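You operate a simulated robot arm through the tools that you are given. There is no shell and no other tool. Be economical: measure what you need, move in short steps, check, and stop when the job is done.

You run a simulated two-armed robot. Do the job below in one go: nothing can be reset, and whatever is moved stays where it is left.

## Task
Pick up the label box from the left end of the bagging bench with one hand, pass it to the other hand and put it on the shelf under the steel bench. Set down upright: label box.

Only the result counts: the job must be done as asked and must still hold three seconds after the hand-in. Knocking over, shifting, dropping, spilling or breaking anything else fails it.

## Robot
Two 7-joint arms with two-finger parallel grippers on one trunk, on a base that drives. Base frame: it is fixed to the floor where the robot stands at the start and does not move with it; the origin is under the middle of the robot, x ahead of it, y to its left, z up; the surface under the hand at the start is at about z = 860. Readings come in mm, degrees, newtons and seconds.
The left shoulder is at the start at [124, 171, 1162], the right one opposite. With the tool pointing down near the work surface each hand reaches from about 440 to 920 mm from the robot's upright axis, wherever it stands, measured 20 degrees to its own side. Places, roughly: shelf under the steel bench [0, -2700, 200]. Payload 4.4 kg a hand.
The TCP of each hand is the grasp point between the finger pads, 23 mm short of the fingertips. In the tool frame z runs along the fingers and y along their closing line. The gripper opens to 94 mm. The fingers are 38 mm wide and 10 mm thick; the gripper's body (54 by 96 mm) begins 39 mm behind the TCP.
Orientation is that of the tool frame in the base frame, as [roll, pitch, yaw] about the fixed x, y, z axes, in that order (R = Rz(yaw) Ry(pitch) Rx(roll)). With the fingers straight down and closing along the base's y, the tool's x points along the base's -x, its y along +y and its z along -z.

## Interface
- The arms move only by the tool jog_arm. It takes "left_increments", "right_increments" or both (then of equal length, played together; a hand with none holds still); each is a list of rows, each an object (a shift or turn left out is 0, a gripper value left out holds the last) with "dp": the shift along the tool's x, y, z in units of 40 mm (1.0 is 40 mm), a list of three; "angular": the turn, a rotation vector about the tool's x, y, z in units of 5 degrees (1.0 is 5 degrees), a list of three; "claw": the gripper command, from -1 (shut) to 1 (fully open), values between in proportion. In form: [{"dp": [x, y, z], "angular": [ax, ay, az], "claw": claw}, ...]. A call has 1 to 12 rows; each row shifts and turns the commanded pose from where the row before left it, along the tool's axes as they then stand. A call with a number of a shift or a turn outside -1 to 1 is refused whole. Rows are played at 5 a second. More than 50 mm and 8.6 degrees between two rows, or a gripper value outside its range, and nothing of the call is played. A pose out of reach is approached as far as the arm can. The call stops where the force on the tool passes 40 N (or 10 N more than at its start, if that is more) or the arm is blocked; 0.2 s more then pass. Each finger travels about 72 mm/s and halts on what it meets, pressing with about 36 N; the grip force reading is that of the motor and also rises with nothing between the fingers. The clock runs only during rows and for 0.2 s after the last one: add rows that do not move to give the fingers time. It gives the time, the measured TCP pose, the force on the tool (base axes), the opening and the grip force at its end, in the units of the frame above (readings bear some noise), with the torque about the TCP (base axes, N m) and any sound that the robot's microphone picked up.
- Cameras (640 x 400 px; columns grow to the right, rows downward): "scene" is now at [236.2, 15.5, 1296.3]; the picture's right is [0.19, -0.98, 0.00], its down [-0.62, -0.12, -0.77] and it looks along [0.76, 0.15, -0.64] (base axes); focal length 254 px, centre (320, 200). "left" rides on the left gripper at [86, -16, -75] in its tool frame; the picture's right is [0.18, 0.98, 0.00], its down [-0.58, 0.11, -0.81] and it looks along [-0.79, 0.15, 0.59] (tool axes); focal length 243 px, centre (320, 200). "right" rides on the right gripper at [86, 16, -75] in its tool frame; the picture's right is [-0.18, 0.98, 0.00], its down [-0.58, -0.11, -0.81] and it looks along [-0.79, -0.15, 0.59] (tool axes); focal length 243 px, centre (320, 200). There is no depth. A picture from a camera that has moved, and an enlarged one, comes with that camera's place and axes in the base frame and with its lens.
- get_image(camera): a new picture of that camera. No time passes.
- raise_lower(by): slides the trunk up (or, below 0, down) by that many mm; the arms and the scene camera ride with it, the base frame stays. It gives what a move gives, with no picture.
- steer(legs): drives the robot by 1 to 6 legs, each [ahead, left, turn to the left] in mm, mm and degrees, along the robot's own axes; the way and the turn of a leg run together, so that a leg with both is an arc; at most 1500 mm and 180 degrees a leg. The arms and the cameras ride along, it lands a little off, and it stops where it bumps. It gives what a move gives.
- turn_head(pan, tilt): turns the head with the scene camera to pan (to the left, within 80 degrees either way) and tilt (down, from -29 to 69), counted from straight ahead of the robot. It gives what a move gives.
- enlarge(camera, box): a new picture of the part [left, top, right, bottom] of that camera's present view, enlarged. No time passes.
- job_done(): hands the job in; it is judged then, once.

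Work in short steps. Places have to be worked out from the pictures, the camera data and where the tool is seen: move nearer, look again, correct. Check each grasp and each placing, and mend what went wrong. You have 120 turns and 92 pictures in all, those below and enlarged ones among them. Open the grippers and draw the arms clear of the work before you hand the job in, unless the task says otherwise; then end with one line.

The tools are called as name(argument=value, ...) on one line, values as JSON. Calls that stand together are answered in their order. jog_arm: Moves the arms, as the interface text tells. Its arguments: {"type":"object","properties":{"left_increments":{"type":"array","items":{"type":"object","properties":{"dp":{"type":"array","items":{"type":"number"}},"angular":{"type":"array","items":{"type":"number"}},"claw":{"type":"number"}}}},"right_increments":{"type":"array","items":{"type":"object","properties":{"dp":{"type":"array","items":{"type":"number"}},"angular":{"type":"array","items":{"type":"number"}},"claw":{"type":"number"}}}}},"required":[]} The other tools are called the same way: raise_lower (by) slides the trunk up or down; steer (legs) drives the base; turn_head (pan, tilt) turns the head that bears the scene camera; get_image (camera) takes a picture; enlarge (camera, box) takes an enlarged picture of a part of a camera's view; job_done () hands the job in.

At the start:

```text
clock: 0.0
left_tcp_pos: [522.4, 390.9, 1121.9]
left_ee_rot: [180.0, 0.0, -179.9]
left_ft_force: [0.1, 0.9, -0.5]
left_moment: [-0.01, 0.0, -0.01]
left_gripper_width: 94.0
left_finger_force: 0.0
right_tcp_pos: [628.3, -98.6, 1118.6]
right_ee_rot: [180.0, 0.1, -180.0]
right_ft_force: [-0.3, 0.8, 0.4]
right_moment: [0.01, -0.03, -0.03]
right_gripper_width: 93.8
right_finger_force: 0.1
trunk travel left (down, up): [-175.0, 213.0]
robot x, y, heading: [-2.0, -3.2, 0.1]
head pan, tilt: [11.0, 39.5]
```

scene: 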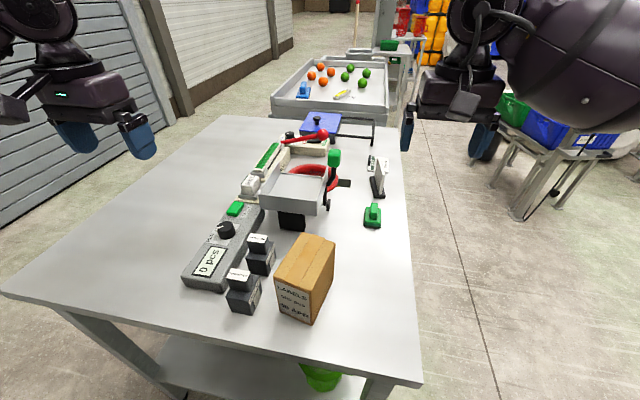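
right: 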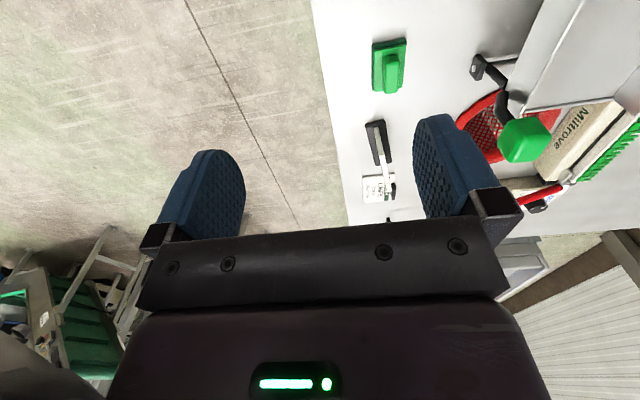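
left: 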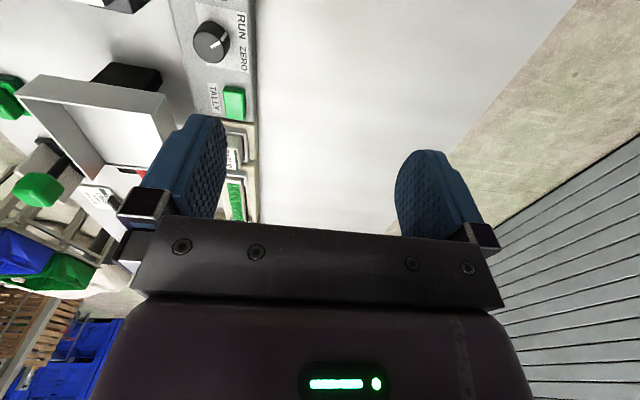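

I see the label box at the near end of the bench, at about (470, 90). I'll enlarge that part of the view to measure it.

enlarge(camera="scene", box=[220, 210, 380, 350])

```text
2.86 times, centred on (300, 280) of scene
camera zoom: at [236.2, 15.5, 1296.3], right [0.19, -0.98, 0.0], down [-0.62, -0.12, -0.77], along [0.76, 0.15, -0.64], focal length 725 px, centre (377, -29)
```

zoom: 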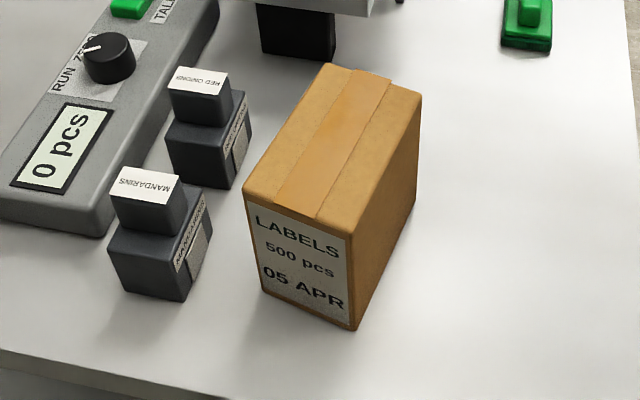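

The box measures about 61 x 96 x 108 mm. Its top is near z=968, its centre near (477, 85), and it is yawed about -13°. I'll move the right hand aside and bring the left hand above the box, turned to match.

jog_arm(left_increments=[{"dp": [0.1375, -0.96, 0]}, {"dp": [0.1375, -0.96, 0]}, {"dp": [0.1375, -0.96, 0]}, {"dp": [0.1375, -0.96, 0]}, {"dp": [0.1375, -0.96, 0]}, {"dp": [0.1375, -0.96, 0]}, {"dp": [0.1375, -0.96, 0]}, {"dp": [0.1375, -0.96, 0]}, {"angular": [0, 0, 0.88]}, {"angular": [0, 0, 0.88]}, {"angular": [0, 0, 0.88]}, {}], right_increments=[{"dp": [0, -0.8, 0]}, {"dp": [0, -0.8, 0]}, {"dp": [0, -0.8, 0]}, {"dp": [0, -0.8, 0]}, {"dp": [0, -0.8, 0]}, {}, {}, {}, {}, {}, {}, {}])

get_image(camera="left")

get_image(camera="scene")

```text
clock: 2.6
left_tcp_pos: [476.2, 83.9, 1124.0]
left_ee_rot: [-180.0, 0.0, 166.8]
left_ft_force: [0.3, -0.4, -1.1]
left_moment: [0.02, 0.05, 0.02]
left_gripper_width: 94.1
left_finger_force: 0.0
right_tcp_pos: [627.2, -260.1, 1118.8]
right_ee_rot: [180.0, 0.0, -180.0]
right_ft_force: [0.2, 0.0, -0.5]
right_moment: [-0.02, 0.01, 0.02]
right_gripper_width: 94.1
right_finger_force: 0.1
trunk travel left (down, up): [-175.0, 213.0]
robot x, y, heading: [1.9, 2.6, 0.1]
head pan, tilt: [11.0, 39.5]
```

```text
87 pictures are left
camera left: at [389.8, 87.6, 1195.8], right [0.05, 1.0, 0.0], down [0.59, -0.03, 0.81], along [0.81, -0.04, -0.59], focal length 243 px, centre (320, 200)
```

left: 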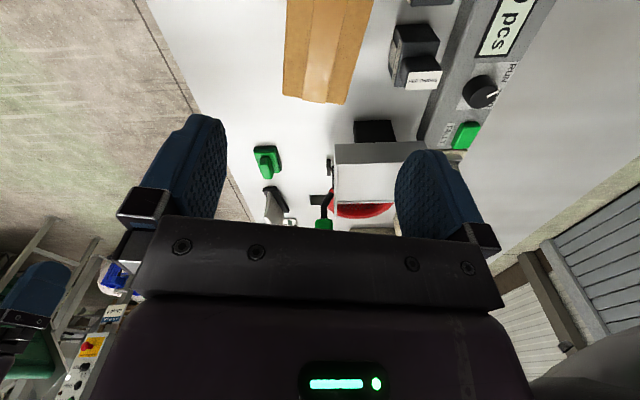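

```text
86 pictures are left
camera scene: at [236.2, 15.4, 1296.3], right [0.19, -0.98, 0.0], down [-0.62, -0.12, -0.77], along [0.76, 0.15, -0.64], focal length 254 px, centre (320, 200)
```

scene: 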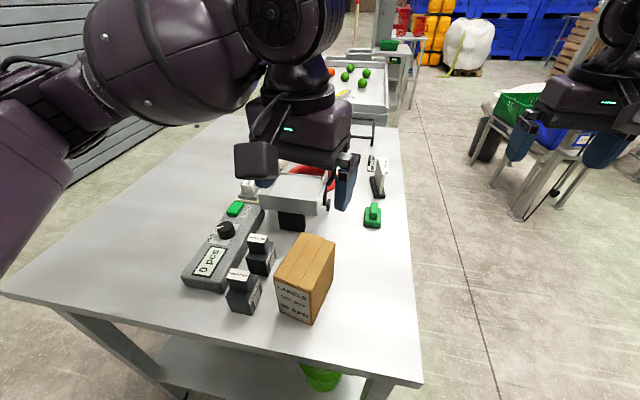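

The left camera puts the box centre at about (479, 86), so the hand is within 2–3 mm. I'll go down to TCP z≈945.

jog_arm(left_increments=[{"dp": [0, 0.05, 0.8]}, {"dp": [0, 0, 0.8]}, {"dp": [0, 0, 0.8]}, {"dp": [0, 0, 0.7]}, {"dp": [0, 0, 0.5]}, {"dp": [0, 0, 0.45]}, {"dp": [0, 0, 0.425]}, {}])

get_image(camera="scene")

get_image(camera="left")

```text
clock: 4.4
left_tcp_pos: [477.2, 85.8, 943.0]
left_ee_rot: [180.0, 0.0, 166.8]
left_ft_force: [-0.2, -0.3, -0.2]
left_moment: [-0.02, -0.01, 0.0]
left_gripper_width: 94.1
left_finger_force: 0.1
right_tcp_pos: [627.2, -260.4, 1119.0]
right_ee_rot: [180.0, 0.0, -179.9]
right_ft_force: [-0.1, -0.6, 0.5]
right_moment: [-0.01, -0.01, -0.02]
right_gripper_width: 94.2
right_finger_force: 0.0
trunk travel left (down, up): [-175.0, 213.0]
robot x, y, heading: [-1.6, 3.7, -0.1]
head pan, tilt: [11.0, 39.5]
```

```text
85 pictures are left
camera scene: at [236.0, 15.5, 1296.4], right [0.19, -0.98, 0.0], down [-0.62, -0.12, -0.77], along [0.76, 0.15, -0.64], focal length 254 px, centre (320, 200)
```

scene: 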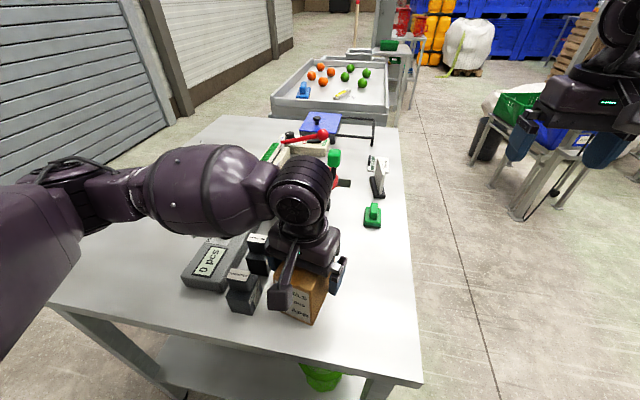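

```text
84 pictures are left
camera left: at [390.3, 89.6, 1016.9], right [0.04, 1.0, 0.0], down [0.59, -0.03, 0.81], along [0.81, -0.04, -0.59], focal length 243 px, centre (320, 200)
```

left: 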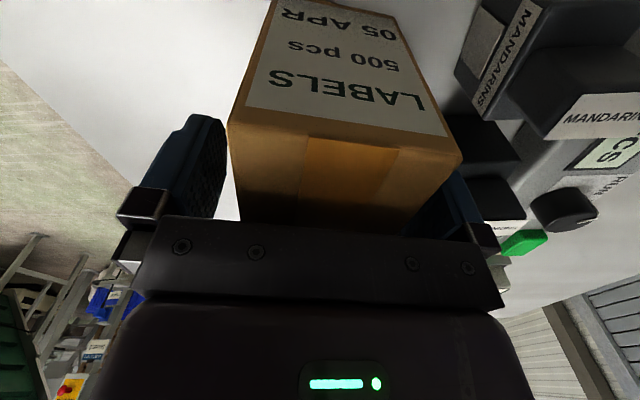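

The reprojected near top edge again puts the box centre at (478, 85), so the hand is centred. I'll close the gripper.

jog_arm(left_increments=[{"claw": 0.5}, {"claw": 0.2}, {"claw": -1}, {"claw": -1}, {"claw": -1}, {"claw": -1}])

```text
clock: 5.8
left_tcp_pos: [477.8, 86.6, 943.1]
left_ee_rot: [-179.9, 0.0, 166.8]
left_ft_force: [0.5, -0.5, 0.3]
left_moment: [-0.09, -0.02, 0.01]
left_gripper_width: 64.9
left_finger_force: 36.1
right_tcp_pos: [628.0, -258.2, 1118.8]
right_ee_rot: [-180.0, 0.0, -179.9]
right_ft_force: [-0.2, -0.6, -0.4]
right_moment: [-0.02, 0.04, -0.03]
right_gripper_width: 94.3
right_finger_force: 0.2
trunk travel left (down, up): [-175.0, 213.0]
robot x, y, heading: [-0.9, 1.6, -0.1]
head pan, tilt: [11.0, 39.5]
```

The box is gripped at 65 mm with 36 N. I'll lift it straight up.

jog_arm(left_increments=[{"dp": [0, 0, -0.2]}, {"dp": [0, 0, -0.4]}, {"dp": [0, 0, -0.6]}, {"dp": [0, 0, -0.8]}, {"dp": [0, 0, -0.8]}, {"dp": [0, 0, -0.8]}, {"dp": [0, 0, -0.6]}, {}])

turn_head(pan=-80, tilt=25)

get_image(camera="scene")

get_image(camera="left")

```text
clock: 7.6
left_tcp_pos: [477.6, 87.4, 1110.9]
left_ee_rot: [-180.0, 0.0, 166.9]
left_ft_force: [-0.4, -0.9, -3.0]
left_moment: [-0.04, 0.04, -0.02]
left_gripper_width: 64.9
left_finger_force: 36.2
right_tcp_pos: [629.2, -258.8, 1118.5]
right_ee_rot: [-180.0, -0.2, -180.0]
right_ft_force: [-0.1, 0.2, 0.2]
right_moment: [-0.02, -0.06, 0.01]
right_gripper_width: 93.8
right_finger_force: 0.1
trunk travel left (down, up): [-175.0, 213.0]
robot x, y, heading: [1.4, -0.0, -0.1]
head pan, tilt: [11.0, 39.5]
```

```text
clock: 9.3
left_tcp_pos: [478.2, 86.0, 1112.9]
left_ee_rot: [-180.0, 0.0, 166.8]
left_ft_force: [0.4, 0.3, -3.9]
left_moment: [-0.02, 0.06, -0.01]
left_gripper_width: 64.7
left_finger_force: 36.4
right_tcp_pos: [627.9, -259.5, 1119.1]
right_ee_rot: [180.0, -0.2, 180.0]
right_ft_force: [0.5, -0.1, 0.4]
right_moment: [-0.03, 0.01, -0.01]
right_gripper_width: 94.3
right_finger_force: 0.1
trunk travel left (down, up): [-175.0, 213.0]
robot x, y, heading: [2.4, 1.8, -0.3]
head pan, tilt: [-80.0, 25.0]
```

```text
83 pictures are left
camera scene: at [168.6, -91.5, 1318.8], right [-0.98, -0.17, 0.0], down [-0.07, 0.42, -0.91], along [0.16, -0.89, -0.42], focal length 254 px, centre (320, 200)
```

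scene: 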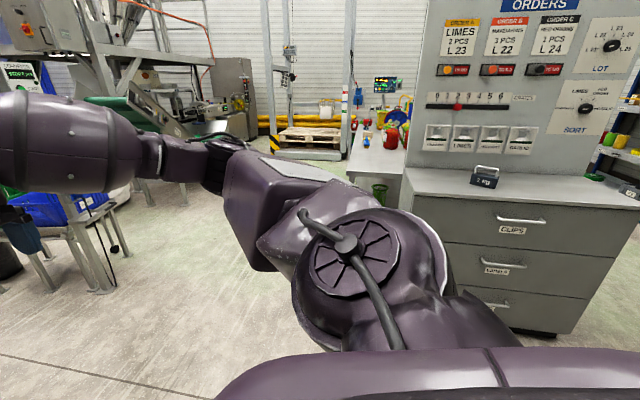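

```text
82 pictures are left
camera left: at [390.8, 89.9, 1185.3], right [0.04, 1.0, 0.0], down [0.59, -0.03, 0.81], along [0.81, -0.04, -0.59], focal length 243 px, centre (320, 200)
```

left: 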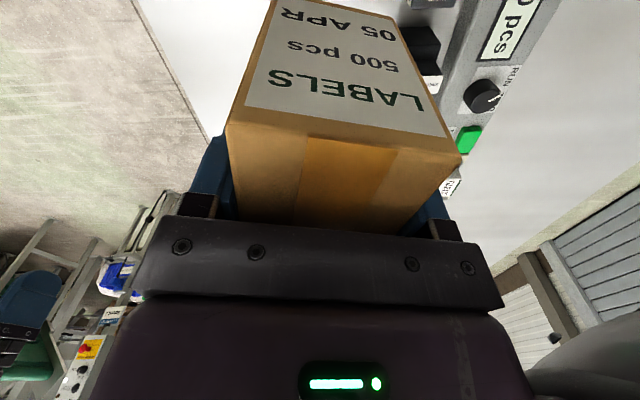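

The box is held. The steel bench seems to be the table beyond the drawer desk to the right. Before backing off I'll look over the left side.

turn_head(pan=80, tilt=25)

get_image(camera="scene")

```text
clock: 11.7
left_tcp_pos: [479.1, 86.8, 1111.1]
left_ee_rot: [-180.0, 0.0, 166.8]
left_ft_force: [0.3, -0.3, -3.2]
left_moment: [0.0, 0.01, 0.02]
left_gripper_width: 64.9
left_finger_force: 36.2
right_tcp_pos: [627.7, -259.4, 1118.5]
right_ee_rot: [179.9, -0.2, 179.9]
right_ft_force: [0.4, -0.7, 0.3]
right_moment: [0.0, 0.01, 0.0]
right_gripper_width: 94.0
right_finger_force: 0.1
trunk travel left (down, up): [-175.0, 213.0]
robot x, y, heading: [-1.3, 3.3, -0.2]
head pan, tilt: [80.0, 25.0]
```

```text
81 pictures are left
camera scene: at [168.6, 90.0, 1318.8], right [0.98, -0.17, 0.0], down [-0.07, -0.42, -0.91], along [0.16, 0.89, -0.42], focal length 254 px, centre (320, 200)
```

scene: 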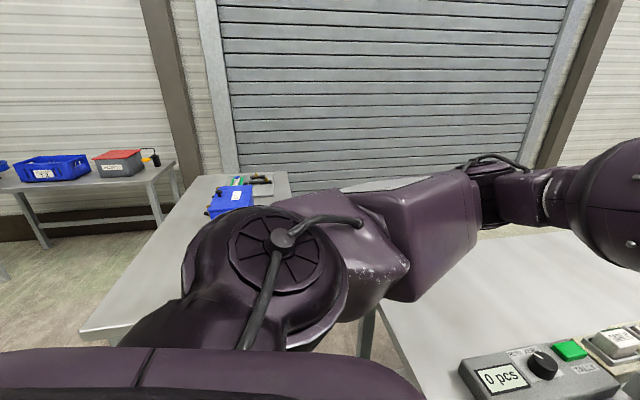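

A second table stands to the back left, so I won't turn or back up here. The floor to the right is clear. I'll move sideways 450 mm, then do the handover in free space.

steer(legs=[[0, -450, 0]])

turn_head(pan=-80, tilt=30)

get_image(camera="scene")

```text
clock: 16.2
left_tcp_pos: [478.7, -365.8, 1110.7]
left_ee_rot: [-180.0, 0.0, 166.8]
left_ft_force: [0.0, -0.1, -2.1]
left_moment: [0.02, -0.01, 0.01]
left_gripper_width: 64.5
left_finger_force: 35.7
right_tcp_pos: [629.0, -710.7, 1117.6]
right_ee_rot: [180.0, -0.1, -180.0]
right_ft_force: [-1.2, 0.3, -0.1]
right_moment: [-0.04, 0.0, -0.02]
right_gripper_width: 94.1
right_finger_force: 0.0
trunk travel left (down, up): [-175.0, 213.0]
robot x, y, heading: [0.4, -455.8, 0.3]
head pan, tilt: [80.0, 25.0]
```

```text
clock: 18.7
left_tcp_pos: [478.6, -364.9, 1112.3]
left_ee_rot: [180.0, 0.0, 166.9]
left_ft_force: [0.5, 0.7, -3.0]
left_moment: [0.0, -0.02, 0.0]
left_gripper_width: 64.9
left_finger_force: 36.4
right_tcp_pos: [628.5, -711.5, 1118.2]
right_ee_rot: [-180.0, 0.0, 180.0]
right_ft_force: [0.2, 0.4, -0.9]
right_moment: [0.04, -0.01, 0.02]
right_gripper_width: 94.2
right_finger_force: 0.0
trunk travel left (down, up): [-175.0, 213.0]
robot x, y, heading: [-0.1, -447.4, 0.0]
head pan, tilt: [-80.0, 30.0]
```

```text
80 pictures are left
camera scene: at [168.4, -541.4, 1310.8], right [-0.98, -0.17, 0.0], down [-0.09, 0.49, -0.87], along [0.15, -0.85, -0.5], focal length 254 px, centre (320, 200)
```

scene: 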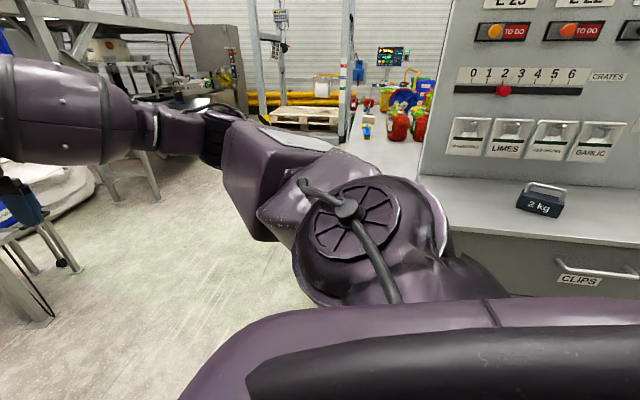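

The robot now stands clear at (0, -449). For the handover, the left hand will turn the box so its camera faces left. The right hand will come in from the right, tilted 45° down, and grip the lower end. I'll start by moving the left hand forward and turning both wrists.

jog_arm(left_increments=[{"dp": [-0.835, -0.22, 0]}, {"dp": [-0.835, -0.22, 0]}, {"dp": [-0.835, -0.22, 0]}, {"dp": [-0.835, -0.22, 0]}, {"angular": [0, 0, 0.96]}, {"angular": [0, 0, 0.96]}, {"angular": [0, 0, 0.96]}, {"angular": [0, 0, 0.96]}, {"angular": [0, 0, 0.96]}, {"angular": [0, 0, 0.96]}, {"angular": [0, 0, 0.96]}, {"angular": [0, 0, 0.96]}], right_increments=[{"angular": [0, 0, -1]}, {"angular": [0, 0, -1]}, {"angular": [0, 0, -1]}, {"angular": [0, 0, -1]}, {"angular": [0, 0, -1]}, {"angular": [0, 0, -1]}, {"angular": [0, 0, -1]}, {"angular": [0, 0, -1]}, {"angular": [0, 0, -1]}, {"angular": [0, 0, -1]}, {"angular": [0, 0, -1]}, {"angular": [0, 0, -1]}])

turn_head(pan=0, tilt=35)

get_image(camera="scene")

```text
clock: 21.3
left_tcp_pos: [600.6, -429.1, 1111.3]
left_ee_rot: [-179.9, 0.0, 128.2]
left_ft_force: [0.0, -0.5, -4.1]
left_moment: [0.0, 0.01, 0.01]
left_gripper_width: 64.7
left_finger_force: 36.5
right_tcp_pos: [623.7, -713.2, 1117.3]
right_ee_rot: [180.0, 0.0, -132.8]
right_ft_force: [-0.4, -0.5, -0.1]
right_moment: [0.01, -0.05, -0.02]
right_gripper_width: 94.2
right_finger_force: 0.1
right hand out of reach, approached as far as the arm can: row 10, 11, 12
trunk travel left (down, up): [-175.0, 213.0]
robot x, y, heading: [-4.9, -452.1, 0.2]
head pan, tilt: [-80.0, 30.0]
```

```text
clock: 22.8
left_tcp_pos: [600.4, -429.9, 1111.3]
left_ee_rot: [-180.0, 0.0, 128.4]
left_ft_force: [0.1, 0.4, -3.4]
left_moment: [0.0, -0.01, 0.0]
left_gripper_width: 64.6
left_finger_force: 35.3
right_tcp_pos: [625.2, -713.9, 1117.0]
right_ee_rot: [180.0, 0.0, -132.8]
right_ft_force: [0.5, -0.2, 0.4]
right_moment: [0.03, 0.01, 0.02]
right_gripper_width: 94.2
right_finger_force: 0.1
trunk travel left (down, up): [-175.0, 213.0]
robot x, y, heading: [-1.4, -449.0, 0.4]
head pan, tilt: [0.0, 35.0]
```

```text
79 pictures are left
camera scene: at [240.7, -452.4, 1303.0], right [0.0, -1.0, 0.0], down [-0.57, 0.0, -0.82], along [0.82, 0.0, -0.57], focal length 254 px, centre (320, 200)
```

scene: 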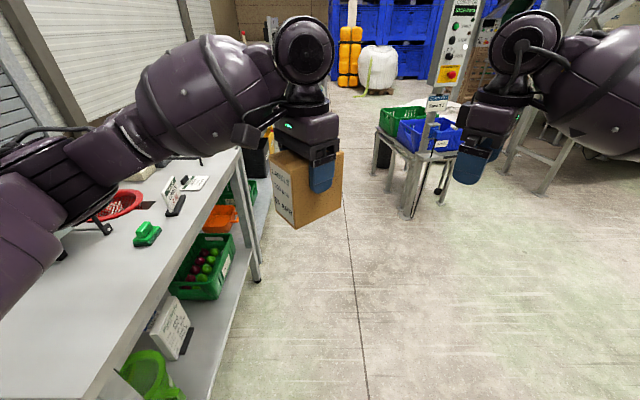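

The right wrist stops at about 47° of yaw in this direction. I'll turn the left hand the other way instead, to yaw ≈ 0 with its camera facing ahead, so the right hand can stay pointing straight forward.

jog_arm(left_increments=[{"angular": [0, 0, -1]}, {"angular": [0, 0, -1]}, {"angular": [0, 0, -1]}, {"angular": [0, 0, -1]}, {"angular": [0, 0, -1]}, {"angular": [0, 0, -1]}, {"angular": [0, 0, -1]}, {"angular": [0, 0, -1]}, {"angular": [0, 0, -1]}, {"angular": [0, 0, -1]}, {"angular": [0, 0, -1]}, {"angular": [0, 0, -1]}], right_increments=[{"angular": [0, 0, 1]}, {"angular": [0, 0, 1]}, {"angular": [0, 0, 1]}, {"angular": [0, 0, 1]}, {"angular": [0, 0, 1]}, {"angular": [0, 0, 1]}, {"angular": [0, 0, 1]}, {"angular": [0, 0, 1]}, {"angular": [0, 0, 1]}, {}, {}, {}])

jog_arm(left_increments=[{"angular": [0, 0, -1]}, {"angular": [0, 0, -1]}, {"angular": [0, 0, -1]}, {"angular": [0, 0, -1]}, {"angular": [0, 0, -1]}, {"angular": [0, 0, -1]}, {"angular": [0, 0, -1]}, {"angular": [0, 0, -1]}, {"angular": [0, 0, -1]}, {"angular": [0, 0, -1]}, {"angular": [0, 0, -1]}, {"angular": [0, 0, -1]}])

jog_arm(left_increments=[{"angular": [0, 0, -1]}, {"angular": [0, 0, -1]}, {"angular": [0, 0, -1]}, {"angular": [0, 0, -1]}, {"angular": [0, 0, -1]}, {"angular": [0, 0, -1]}, {"angular": [0, 0, -1]}, {"angular": [0, 0, -1]}, {"angular": [0, 0, -1]}, {"angular": [0, 0, -1]}, {"angular": [0, 0, -1]}, {"angular": [0, 0, -1]}])

```text
clock: 25.4
left_tcp_pos: [599.6, -429.2, 1109.9]
left_ee_rot: [180.0, 0.0, -171.5]
left_ft_force: [0.0, -0.3, -3.7]
left_moment: [0.0, 0.05, -0.01]
left_gripper_width: 64.7
left_finger_force: 36.4
right_tcp_pos: [623.4, -713.5, 1117.7]
right_ee_rot: [-180.0, -0.1, -177.9]
right_ft_force: [-0.4, 0.0, 0.2]
right_moment: [-0.03, 0.02, -0.02]
right_gripper_width: 94.1
right_finger_force: 0.0
trunk travel left (down, up): [-175.0, 213.0]
robot x, y, heading: [0.3, -452.6, -0.0]
head pan, tilt: [0.0, 35.0]
```

```text
clock: 28.0
left_tcp_pos: [600.6, -430.3, 1111.3]
left_ee_rot: [180.0, 0.0, -111.4]
left_ft_force: [-0.3, 0.1, -3.5]
left_moment: [-0.02, -0.02, 0.0]
left_gripper_width: 64.6
left_finger_force: 35.8
right_tcp_pos: [625.3, -714.2, 1117.2]
right_ee_rot: [-180.0, 0.0, -177.9]
right_ft_force: [0.0, -0.4, 0.0]
right_moment: [0.01, -0.02, 0.04]
right_gripper_width: 94.1
right_finger_force: 0.0
trunk travel left (down, up): [-175.0, 213.0]
robot x, y, heading: [0.4, -455.6, -0.0]
head pan, tilt: [0.0, 35.0]
```

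```text
clock: 30.6
left_tcp_pos: [752.1, -318.3, 1057.7]
left_ee_rot: [179.9, 0.0, -51.7]
left_ft_force: [-0.6, 0.6, -3.3]
left_moment: [-0.01, 0.05, -0.03]
left_gripper_width: 64.7
left_finger_force: 36.6
left hand out of reach, approached as far as the arm can: row 5, 6, 7, 8, 9, 10, 11, 12
right_tcp_pos: [624.5, -714.7, 1117.6]
right_ee_rot: [-180.0, -0.1, -178.0]
right_ft_force: [-0.4, -0.5, -0.4]
right_moment: [-0.01, -0.02, 0.0]
right_gripper_width: 93.9
right_finger_force: 0.1
trunk travel left (down, up): [-175.0, 213.0]
robot x, y, heading: [-1.4, -452.5, -0.1]
head pan, tilt: [0.0, 35.0]
```

The left wrist won't reach yaw 0 and the arm drifted outward, so this isn't workable. With the right hand only 30° below horizontal, its body passes under the left camera even in the normal orientation. I'll turn the left hand back to yaw 180.

jog_arm(left_increments=[{"angular": [0, 0, 1]}, {"angular": [0, 0, 1]}, {"angular": [0, 0, 1]}, {"angular": [0, 0, 1]}, {"angular": [0, 0, 1]}, {"angular": [0, 0, 1]}, {"angular": [0, 0, 1]}, {"angular": [0, 0, 1]}, {"angular": [0, 0, 1]}, {"angular": [0, 0, 1]}, {"angular": [0, 0, 1]}, {"angular": [0, 0, 1]}])

jog_arm(left_increments=[{"angular": [0, 0, 1]}, {"angular": [0, 0, 1]}, {"angular": [0, 0, 1]}, {"angular": [0, 0, 1]}, {"angular": [0, 0, 1]}, {"angular": [0, 0, 1]}, {"angular": [0, 0, 1]}, {"angular": [0, 0, 1]}, {"angular": [0, 0, 1]}, {"angular": [0, 0, 1]}, {"angular": [0, 0, 1]}, {"angular": [0, 0, 1]}])

```text
clock: 33.2
left_tcp_pos: [751.6, -316.9, 1057.6]
left_ee_rot: [-179.9, 0.0, -111.7]
left_ft_force: [-0.1, -0.2, -2.4]
left_moment: [-0.04, -0.01, -0.03]
left_gripper_width: 64.6
left_finger_force: 36.2
right_tcp_pos: [624.8, -715.4, 1116.8]
right_ee_rot: [-180.0, 0.0, -177.9]
right_ft_force: [0.4, 0.3, -0.9]
right_moment: [0.01, -0.03, -0.01]
right_gripper_width: 94.2
right_finger_force: 0.0
trunk travel left (down, up): [-175.0, 213.0]
robot x, y, heading: [0.9, -450.3, 0.2]
head pan, tilt: [0.0, 35.0]
```

```text
clock: 35.8
left_tcp_pos: [751.0, -317.1, 1059.1]
left_ee_rot: [180.0, 0.1, -171.6]
left_ft_force: [-0.2, 0.2, -3.1]
left_moment: [0.02, 0.0, 0.05]
left_gripper_width: 64.8
left_finger_force: 36.1
right_tcp_pos: [624.6, -714.1, 1117.9]
right_ee_rot: [179.9, -0.2, -177.8]
right_ft_force: [-0.3, -0.1, -0.5]
right_moment: [0.0, 0.01, 0.0]
right_gripper_width: 94.2
right_finger_force: 0.1
trunk travel left (down, up): [-175.0, 213.0]
robot x, y, heading: [3.0, -452.7, -0.2]
head pan, tilt: [0.0, 35.0]
```

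Now I'll finish the left yaw and move its box to (752, -430, 1110). At the same time the right hand squares up and pitches to 30° below horizontal, still well off to the side.

jog_arm(left_increments=[{"angular": [0, 0, 0.84]}, {"angular": [0, 0, 0.84]}, {"dp": [0, -0.7, -0.3]}, {"dp": [0, -0.7, -0.3]}, {"dp": [0, -0.7, -0.3]}, {"dp": [0, -0.7, -0.37]}, {}, {}, {}, {}, {}, {}], right_increments=[{"angular": [0, 0, 0.42]}, {"angular": [0, -1, 0]}, {"angular": [0, -1, 0]}, {"angular": [0, -1, 0]}, {"angular": [0, -1, 0]}, {"angular": [0, -1, 0]}, {"angular": [0, -1, 0]}, {"angular": [0, -1, 0]}, {"angular": [0, -1, 0]}, {"angular": [0, -1, 0]}, {"angular": [0, -1, 0]}, {"angular": [0, -1, 0]}])

get_image(camera="scene")

get_image(camera="left")

```text
clock: 38.4
left_tcp_pos: [750.4, -430.6, 1109.4]
left_ee_rot: [180.0, 0.0, 180.0]
left_ft_force: [0.4, -0.8, -2.5]
left_moment: [0.0, 0.01, -0.01]
left_gripper_width: 64.9
left_finger_force: 35.7
right_tcp_pos: [624.7, -714.3, 1118.2]
right_ee_rot: [-179.9, 55.0, -179.9]
right_ft_force: [-0.7, -0.5, -0.7]
right_moment: [0.01, -0.02, 0.0]
right_gripper_width: 94.0
right_finger_force: 0.1
trunk travel left (down, up): [-175.0, 213.0]
robot x, y, heading: [-1.1, -450.6, 0.1]
head pan, tilt: [0.0, 35.0]
```

```text
78 pictures are left
camera scene: at [240.8, -452.4, 1303.0], right [0.0, -1.0, 0.0], down [-0.57, 0.0, -0.82], along [0.82, 0.0, -0.57], focal length 254 px, centre (320, 200)
```

scene: 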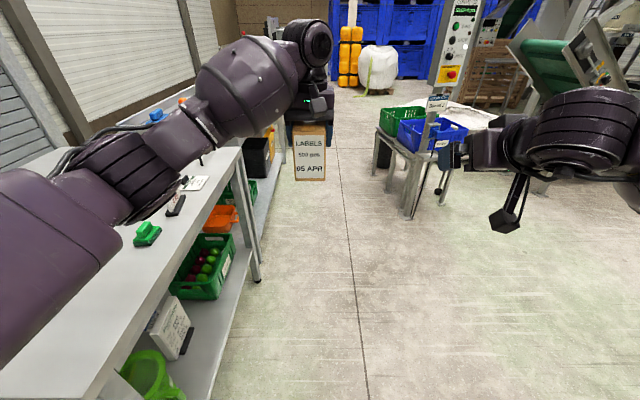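

```text
77 pictures are left
camera left: at [664.8, -447.3, 1183.4], right [-0.18, 0.98, 0.0], down [0.58, 0.11, 0.81], along [0.79, 0.15, -0.59], focal length 243 px, centre (320, 200)
```

left: 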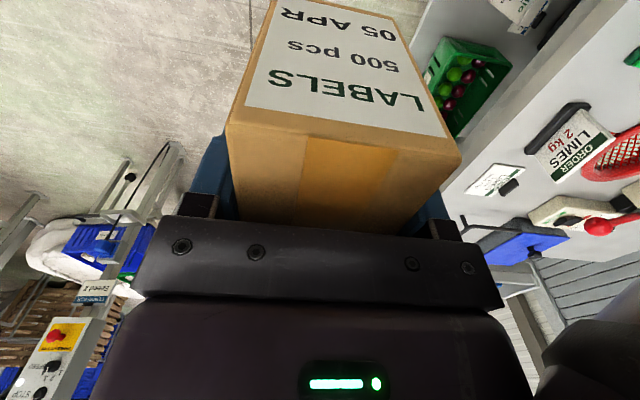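

I'll enlarge the box to find exactly where its top and bottom are relative to the left TCP.

enlarge(camera="scene", box=[260, 70, 380, 200])

```text
3.08 times, centred on (320, 135) of scene
camera zoom: at [240.8, -452.4, 1303.0], right [0.0, -1.0, 0.0], down [-0.57, 0.0, -0.82], along [0.82, 0.0, -0.57], focal length 781 px, centre (320, 400)
```

zoom: 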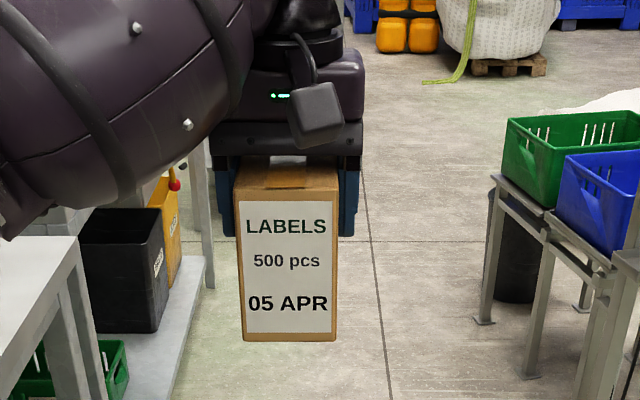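

The box bottom is at z≈1029 (TCP-80), and the left camera block's underside is near z≈1172. A 40° approach fits. I'll bring the right hand to a standoff 120 mm back along its axis at (621, -431, 1146).

jog_arm(right_increments=[{"angular": [0, 1, 0]}, {"dp": [-0.06, 0.88, -0.066]}, {"dp": [-0.06, 0.88, -0.066]}, {"dp": [-0.06, 0.88, -0.066]}, {"dp": [-0.06, 0.88, -0.066]}, {"dp": [-0.06, 0.88, -0.066]}, {"dp": [-0.06, 0.88, -0.066]}, {"dp": [-0.06, 0.88, -0.066]}, {"dp": [-0.06, 0.88, -0.066]}, {}])

get_image(camera="scene")

get_image(camera="right")

```text
clock: 40.6
left_tcp_pos: [749.9, -431.7, 1109.5]
left_ee_rot: [179.9, 0.0, 180.0]
left_ft_force: [-0.3, 0.2, -3.7]
left_moment: [0.05, 0.02, 0.0]
left_gripper_width: 64.9
left_finger_force: 36.0
right_tcp_pos: [619.7, -432.7, 1144.7]
right_ee_rot: [179.9, 50.0, 180.0]
right_ft_force: [0.6, -0.2, 0.4]
right_moment: [-0.01, -0.02, 0.03]
right_gripper_width: 93.8
right_finger_force: 0.1
trunk travel left (down, up): [-175.0, 213.0]
robot x, y, heading: [-1.0, -449.5, -0.2]
head pan, tilt: [0.0, 35.0]
```

```text
75 pictures are left
camera scene: at [240.9, -453.0, 1302.9], right [0.0, -1.0, 0.0], down [-0.57, 0.0, -0.82], along [0.82, 0.0, -0.57], focal length 254 px, centre (320, 200)
```

scene: 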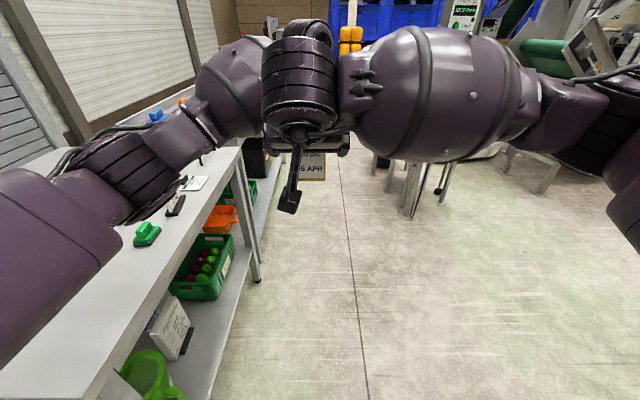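

```text
74 pictures are left
camera right: at [508.5, -417.3, 1126.8], right [0.12, 0.98, 0.14], down [-0.24, -0.11, 0.96], along [0.96, -0.15, 0.23], focal length 243 px, centre (320, 200)
```

right: 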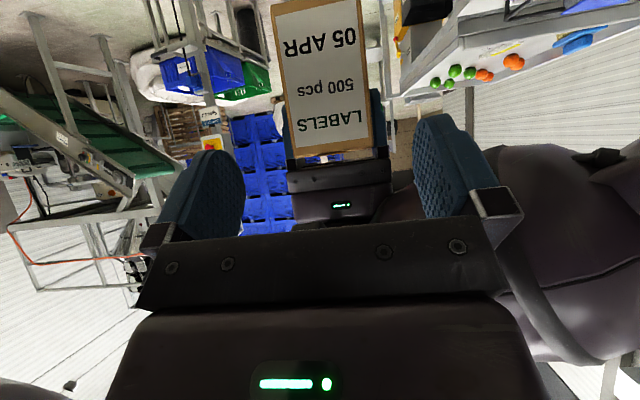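

The hands are aligned laterally within 1 mm. I'll go halfway along the tool axis and check the clearances.

jog_arm(right_increments=[{"dp": [0, 0, 0.5]}, {"dp": [0, 0, 0.5]}, {"dp": [0, 0, 0.5]}, {"dp": [0, 0, 0.3]}, {}])

get_image(camera="right")

get_image(camera="left")

```text
clock: 41.2
left_tcp_pos: [754.9, -425.6, 1106.0]
left_ee_rot: [179.8, -0.1, -179.1]
left_ft_force: [0.8, 1.2, -2.9]
left_moment: [-0.08, 0.01, -0.09]
left_gripper_width: 65.0
left_finger_force: 36.2
right_tcp_pos: [646.0, -430.2, 1123.5]
right_ee_rot: [179.8, 50.1, -179.4]
right_ft_force: [-0.4, -0.6, 0.3]
right_moment: [0.03, -0.07, 0.0]
right_gripper_width: 93.8
right_finger_force: 0.1
trunk travel left (down, up): [-175.0, 213.0]
robot x, y, heading: [-1.2, -452.8, -0.1]
head pan, tilt: [0.0, 35.0]
stopped in row 3 (left hand): the force on the tool passed its limit at 62 N (the readings are from after the stop); the commanded pose is now the measured one
```

```text
73 pictures are left
camera right: at [535.3, -415.2, 1104.6], right [0.11, 0.98, 0.14], down [-0.25, -0.11, 0.96], along [0.96, -0.14, 0.23], focal length 243 px, centre (320, 200)
```

right: 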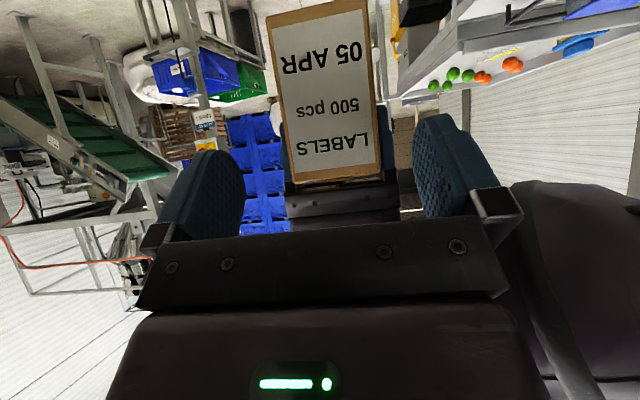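

```text
72 pictures are left
camera left: at [668.8, -443.3, 1179.4], right [-0.2, 0.98, 0.0], down [0.58, 0.12, 0.81], along [0.79, 0.16, -0.59], focal length 243 px, centre (320, 200)
```

left: 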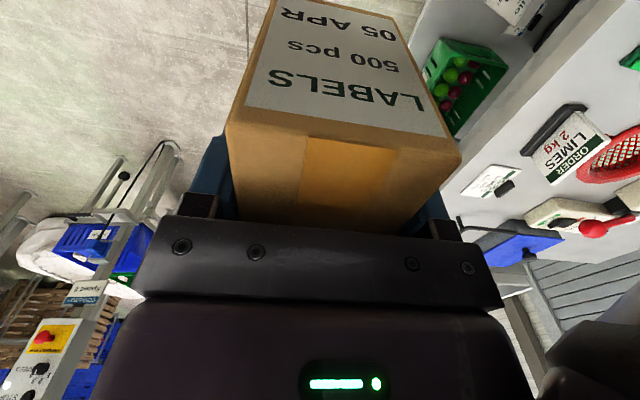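

My right wrist touched the left forearm, so I need a more outward approach. I'll back the right hand off and move it aside. Then I'll yaw both hands 40° so the right comes in from the right rear.

jog_arm(right_increments=[{"dp": [0, 0, -0.6]}, {"dp": [0, 0, -0.6]}, {"dp": [0, -0.9, 0]}, {"dp": [0, -0.9, 0]}, {"dp": [0, -0.9, 0]}, {"dp": [0, -0.9, 0]}, {"dp": [0, -0.9, 0]}, {}])

jog_arm(left_increments=[{"angular": [0, 0, -1]}, {"angular": [0, 0, -1]}, {"angular": [0, 0, -1]}, {"angular": [0, 0, -1]}, {"angular": [0, 0, -1]}, {"angular": [0, 0, -1]}, {"angular": [0, 0, -1]}, {"angular": [0, 0, -1]}, {}], right_increments=[{"angular": [-0.766, 0, -0.643]}, {"angular": [-0.766, 0, -0.643]}, {"angular": [-0.766, 0, -0.643]}, {"angular": [-0.766, 0, -0.643]}, {"angular": [-0.766, 0, -0.643]}, {"angular": [-0.766, 0, -0.643]}, {"angular": [-0.766, 0, -0.643]}, {"angular": [-0.766, 0, -0.643]}, {}])

get_image(camera="scene")

```text
clock: 43.0
left_tcp_pos: [755.0, -424.8, 1105.7]
left_ee_rot: [179.9, -0.1, -179.3]
left_ft_force: [1.5, 0.3, -3.2]
left_moment: [-0.03, 0.02, -0.02]
left_gripper_width: 64.9
left_finger_force: 35.6
right_tcp_pos: [611.9, -610.3, 1153.9]
right_ee_rot: [179.8, 50.2, -179.4]
right_ft_force: [0.2, -0.1, 0.7]
right_moment: [0.01, 0.02, -0.01]
right_gripper_width: 94.2
right_finger_force: 0.1
trunk travel left (down, up): [-175.0, 213.0]
robot x, y, heading: [-0.6, -455.3, 0.0]
head pan, tilt: [0.0, 35.0]
```

```text
clock: 45.0
left_tcp_pos: [754.5, -426.4, 1105.7]
left_ee_rot: [179.8, 0.1, -139.1]
left_ft_force: [0.5, 0.0, -3.1]
left_moment: [0.0, 0.02, -0.01]
left_gripper_width: 64.8
left_finger_force: 36.2
right_tcp_pos: [613.3, -611.4, 1154.1]
right_ee_rot: [180.0, 50.4, -139.3]
right_ft_force: [1.2, 0.6, -0.5]
right_moment: [-0.02, -0.01, 0.02]
right_gripper_width: 94.0
right_finger_force: 0.0
trunk travel left (down, up): [-175.0, 213.0]
robot x, y, heading: [-3.4, -451.9, 0.2]
head pan, tilt: [0.0, 35.0]
```

```text
71 pictures are left
camera scene: at [240.7, -452.3, 1303.0], right [0.0, -1.0, 0.0], down [-0.57, 0.0, -0.82], along [0.82, 0.0, -0.57], focal length 254 px, centre (320, 200)
```

scene: 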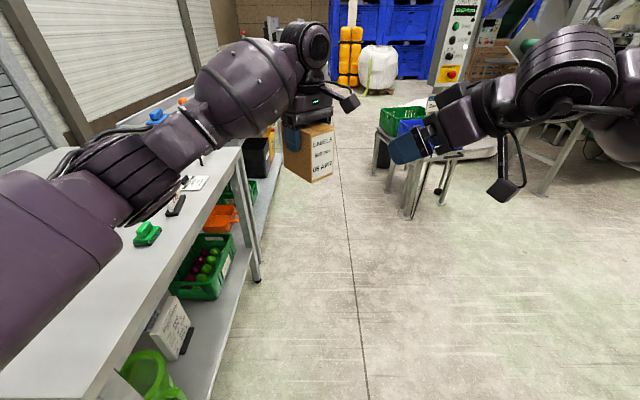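

Both hands now sit at yaw -139°. I'll move the right hand to the standoff at (657, -510, 1143), in line with the box end.

jog_arm(right_increments=[{"dp": [-0.346, 0.299, 0.519]}, {"dp": [-0.346, 0.299, 0.519]}, {"dp": [-0.346, 0.299, 0.519]}, {"dp": [-0.346, 0.299, 0.519]}, {}])

get_image(camera="scene")

get_image(camera="right")

```text
clock: 46.2
left_tcp_pos: [754.1, -427.2, 1106.9]
left_ee_rot: [179.8, 0.1, -139.1]
left_ft_force: [-0.7, 0.3, -3.1]
left_moment: [0.0, 0.01, -0.01]
left_gripper_width: 64.8
left_finger_force: 36.0
right_tcp_pos: [656.6, -508.8, 1143.5]
right_ee_rot: [179.9, 50.3, -139.5]
right_ft_force: [-0.2, 0.0, -0.9]
right_moment: [-0.02, 0.01, -0.02]
right_gripper_width: 94.0
right_finger_force: 0.0
trunk travel left (down, up): [-175.0, 213.0]
robot x, y, heading: [5.2, -453.0, -0.2]
head pan, tilt: [0.0, 35.0]
```

```text
70 pictures are left
camera scene: at [240.4, -452.8, 1303.1], right [0.0, -1.0, 0.0], down [-0.57, 0.0, -0.82], along [0.82, 0.0, -0.57], focal length 254 px, centre (320, 200)
```

scene: 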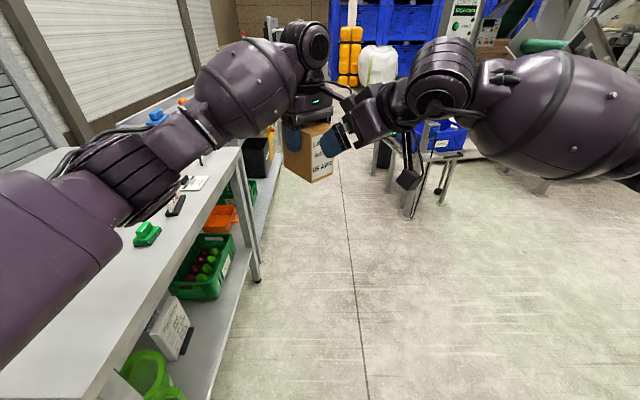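

```text
69 pictures are left
camera right: at [560.9, -571.4, 1124.3], right [-0.55, 0.82, 0.14], down [-0.12, -0.24, 0.96], along [0.83, 0.51, 0.23], focal length 243 px, centre (320, 200)
```

right: 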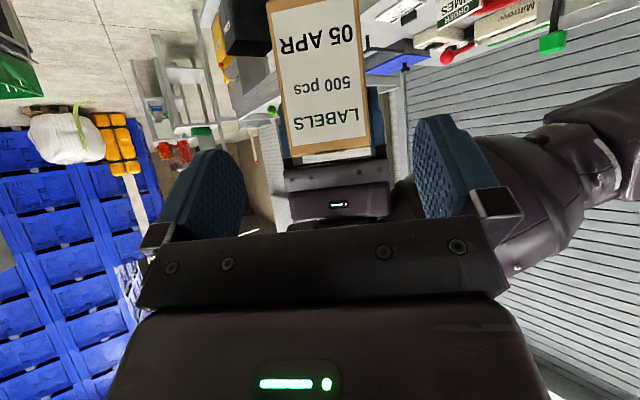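

The hands are in line within 1.5 mm and the forearms are well apart. I'll advance 68 mm.

jog_arm(right_increments=[{"dp": [0, -0.03, 0.4]}, {"dp": [0, 0, 0.5]}, {"dp": [0, 0, 0.5]}, {"dp": [0, 0, 0.3]}, {}])

get_image(camera="right")

get_image(camera="left")

enlarge(camera="scene", box=[260, 60, 420, 200])

```text
clock: 46.9
left_tcp_pos: [758.3, -416.8, 1101.7]
left_ee_rot: [179.3, 0.0, -138.0]
left_ft_force: [0.1, 0.1, -3.8]
left_moment: [-0.01, 0.0, 0.01]
left_gripper_width: 64.7
left_finger_force: 35.7
right_tcp_pos: [681.3, -490.6, 1121.3]
right_ee_rot: [-179.9, 50.5, -139.2]
right_ft_force: [0.1, -0.2, 1.1]
right_moment: [0.0, 0.0, 0.01]
right_gripper_width: 94.1
right_finger_force: 0.0
trunk travel left (down, up): [-175.0, 213.0]
robot x, y, heading: [-0.1, -452.7, -0.1]
head pan, tilt: [0.0, 35.0]
stopped in row 3 (left hand): the force on the tool passed its limit at 54 N (the readings are from after the stop); the commanded pose is now the measured one
```

```text
68 pictures are left
camera right: at [585.6, -551.4, 1100.3], right [-0.55, 0.82, 0.14], down [-0.12, -0.25, 0.96], along [0.82, 0.51, 0.24], focal length 243 px, centre (320, 200)
```

right: 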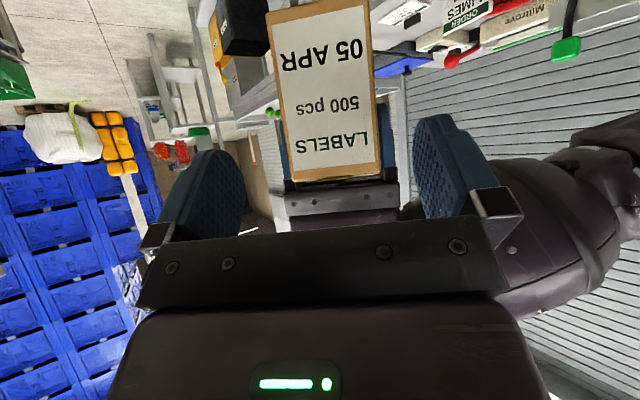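

```text
67 pictures are left
camera left: at [705.7, -488.7, 1175.0], right [-0.79, 0.61, 0.01], down [0.36, 0.46, 0.81], along [0.49, 0.65, -0.59], focal length 243 px, centre (320, 200)
```

left: 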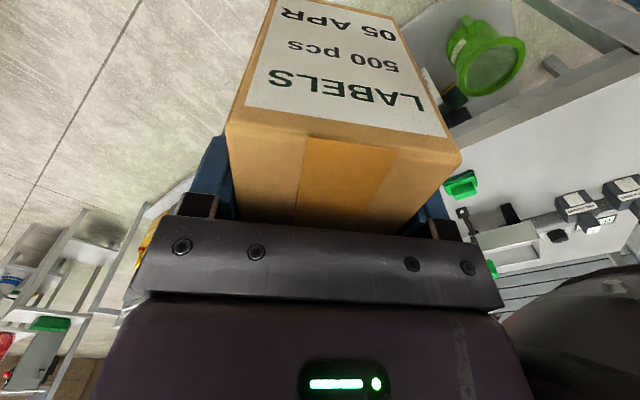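

```text
2.86 times, centred on (340, 130) of scene
camera zoom: at [241.2, -452.0, 1302.8], right [0.0, -1.0, 0.0], down [-0.57, 0.0, -0.82], along [0.82, 0.0, -0.57], focal length 725 px, centre (263, 400)
```

zoom: 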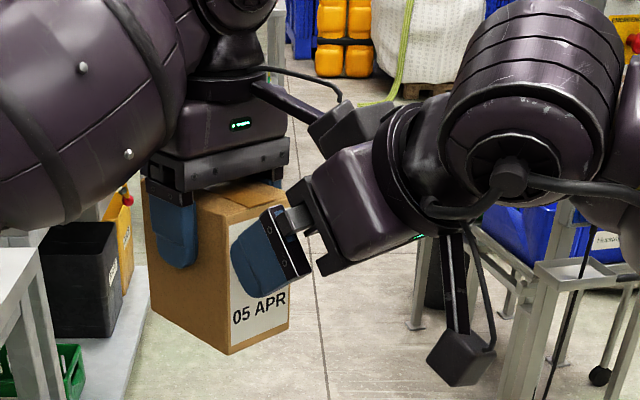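

The right gripper body hit the left camera block, so 40° is too steep. I'll retract, flatten the right hand to 20° below horizontal, and set a lower standoff.

jog_arm(right_increments=[{"dp": [0, 0, -0.5]}, {"dp": [0, 0, -0.5]}, {"angular": [0, -1, 0]}, {"angular": [0, -1, 0]}, {"angular": [0, -1, 0]}, {"angular": [0, -1, 0]}, {"dp": [0.61, 0.07, 0.325]}, {"dp": [0.61, 0.07, 0.325]}, {}], left_increments=[{}, {}, {"angular": [0, 0, 0.24]}, {}, {}, {}, {}, {}, {}])

get_image(camera="right")

enlarge(camera="scene", box=[260, 60, 420, 200])

```text
clock: 48.9
left_tcp_pos: [757.1, -418.8, 1103.7]
left_ee_rot: [179.5, 0.2, -139.2]
left_ft_force: [0.4, 0.3, -3.3]
left_moment: [0.01, 0.02, 0.0]
left_gripper_width: 64.8
left_finger_force: 35.7
right_tcp_pos: [658.9, -501.9, 1091.4]
right_ee_rot: [-179.6, 70.7, -138.9]
right_ft_force: [0.5, 0.2, 0.2]
right_moment: [-0.01, 0.01, 0.0]
right_gripper_width: 94.2
right_finger_force: 0.0
trunk travel left (down, up): [-175.0, 213.0]
robot x, y, heading: [0.2, -452.1, 0.1]
head pan, tilt: [0.0, 35.0]
```

```text
65 pictures are left
camera right: at [574.9, -553.8, 1034.5], right [-0.6, 0.78, 0.17], down [-0.36, -0.45, 0.82], along [0.72, 0.42, 0.55], focal length 243 px, centre (320, 200)
```

right: 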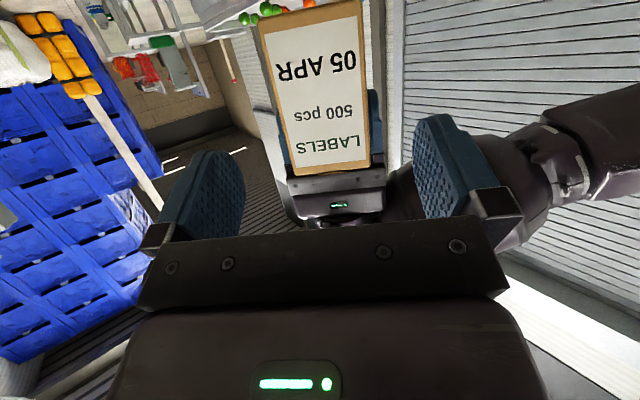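

```text
2.86 times, centred on (340, 130) of scene
camera zoom: at [240.4, -452.4, 1303.1], right [0.0, -1.0, 0.0], down [-0.57, 0.0, -0.82], along [0.82, 0.0, -0.57], focal length 725 px, centre (263, 400)
```

zoom: 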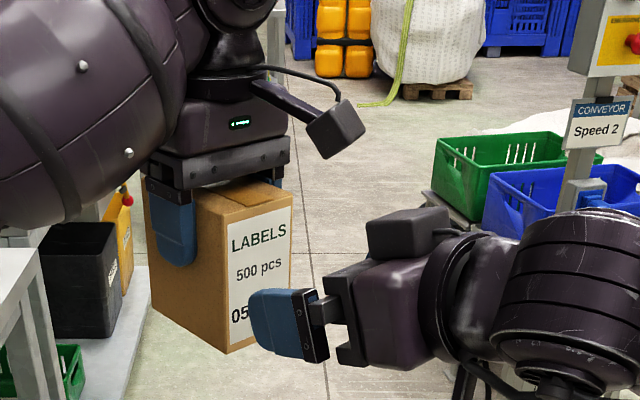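

There is a block on top of the right wrist that I hadn't accounted for. I'll zoom in to judge whether it would meet the left camera.

enlarge(camera="scene", box=[310, 80, 400, 170])

```text
4.44 times, centred on (355, 125) of scene
camera zoom: at [240.4, -452.4, 1303.1], right [0.0, -1.0, 0.0], down [-0.57, 0.0, -0.82], along [0.82, 0.0, -0.57], focal length 1128 px, centre (164, 533)
```

zoom: 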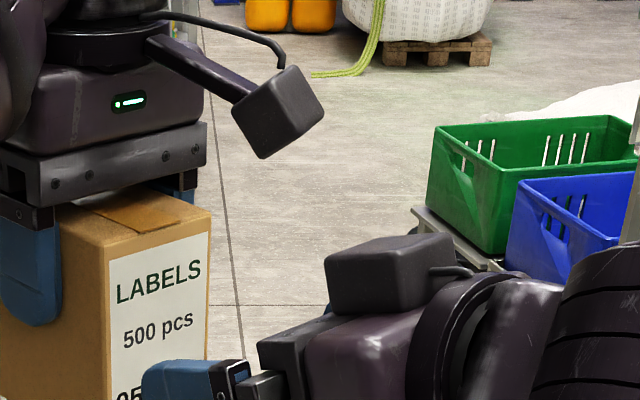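

The top block rises only about 50 mm from the right hand's axis, and the left camera passes about 70 mm off at this flatter angle, so there is clearance. I'll advance in small rows.

jog_arm(right_increments=[{"dp": [-0.03, -0.04, 0.4]}, {"dp": [0, 0, 0.4]}, {"dp": [0, 0, 0.4]}, {"dp": [0, 0, 0.4]}, {}])

enlarge(camera="scene", box=[270, 70, 400, 170])

get_image(camera="right")

```text
clock: 50.1
left_tcp_pos: [757.5, -418.7, 1102.9]
left_ee_rot: [179.5, 0.2, -139.2]
left_ft_force: [-0.4, 0.3, -3.6]
left_moment: [0.0, 0.03, 0.0]
left_gripper_width: 65.2
left_finger_force: 36.2
right_tcp_pos: [705.5, -462.5, 1071.6]
right_ee_rot: [-179.6, 70.7, -138.9]
right_ft_force: [-0.2, -0.4, 0.4]
right_moment: [0.02, -0.02, 0.01]
right_gripper_width: 94.2
right_finger_force: 0.0
trunk travel left (down, up): [-175.0, 213.0]
robot x, y, heading: [1.7, -449.2, -0.1]
head pan, tilt: [0.0, 35.0]
```

```text
4.00 times, centred on (335, 120) of scene
camera zoom: at [240.6, -452.6, 1303.1], right [0.0, -1.0, 0.0], down [-0.57, 0.0, -0.82], along [0.82, 0.0, -0.57], focal length 1016 px, centre (260, 520)
```

zoom: 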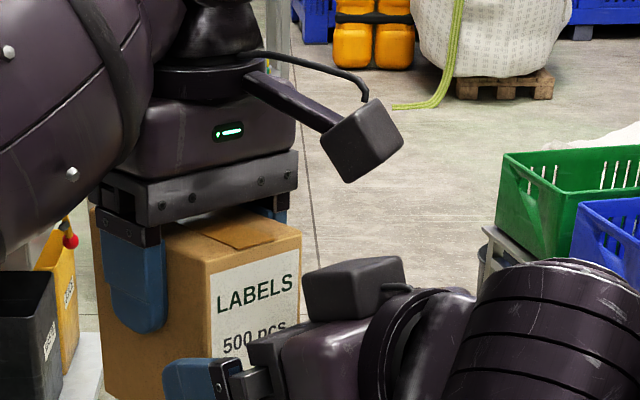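

```text
61 pictures are left
camera right: at [621.9, -515.4, 1014.3], right [-0.6, 0.79, 0.17], down [-0.36, -0.45, 0.82], along [0.72, 0.42, 0.55], focal length 243 px, centre (320, 200)
```

right: 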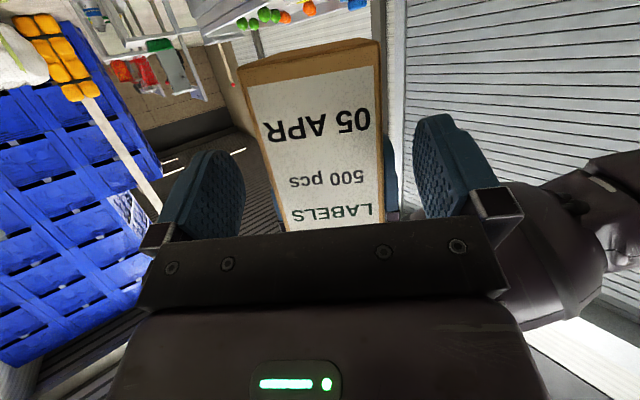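

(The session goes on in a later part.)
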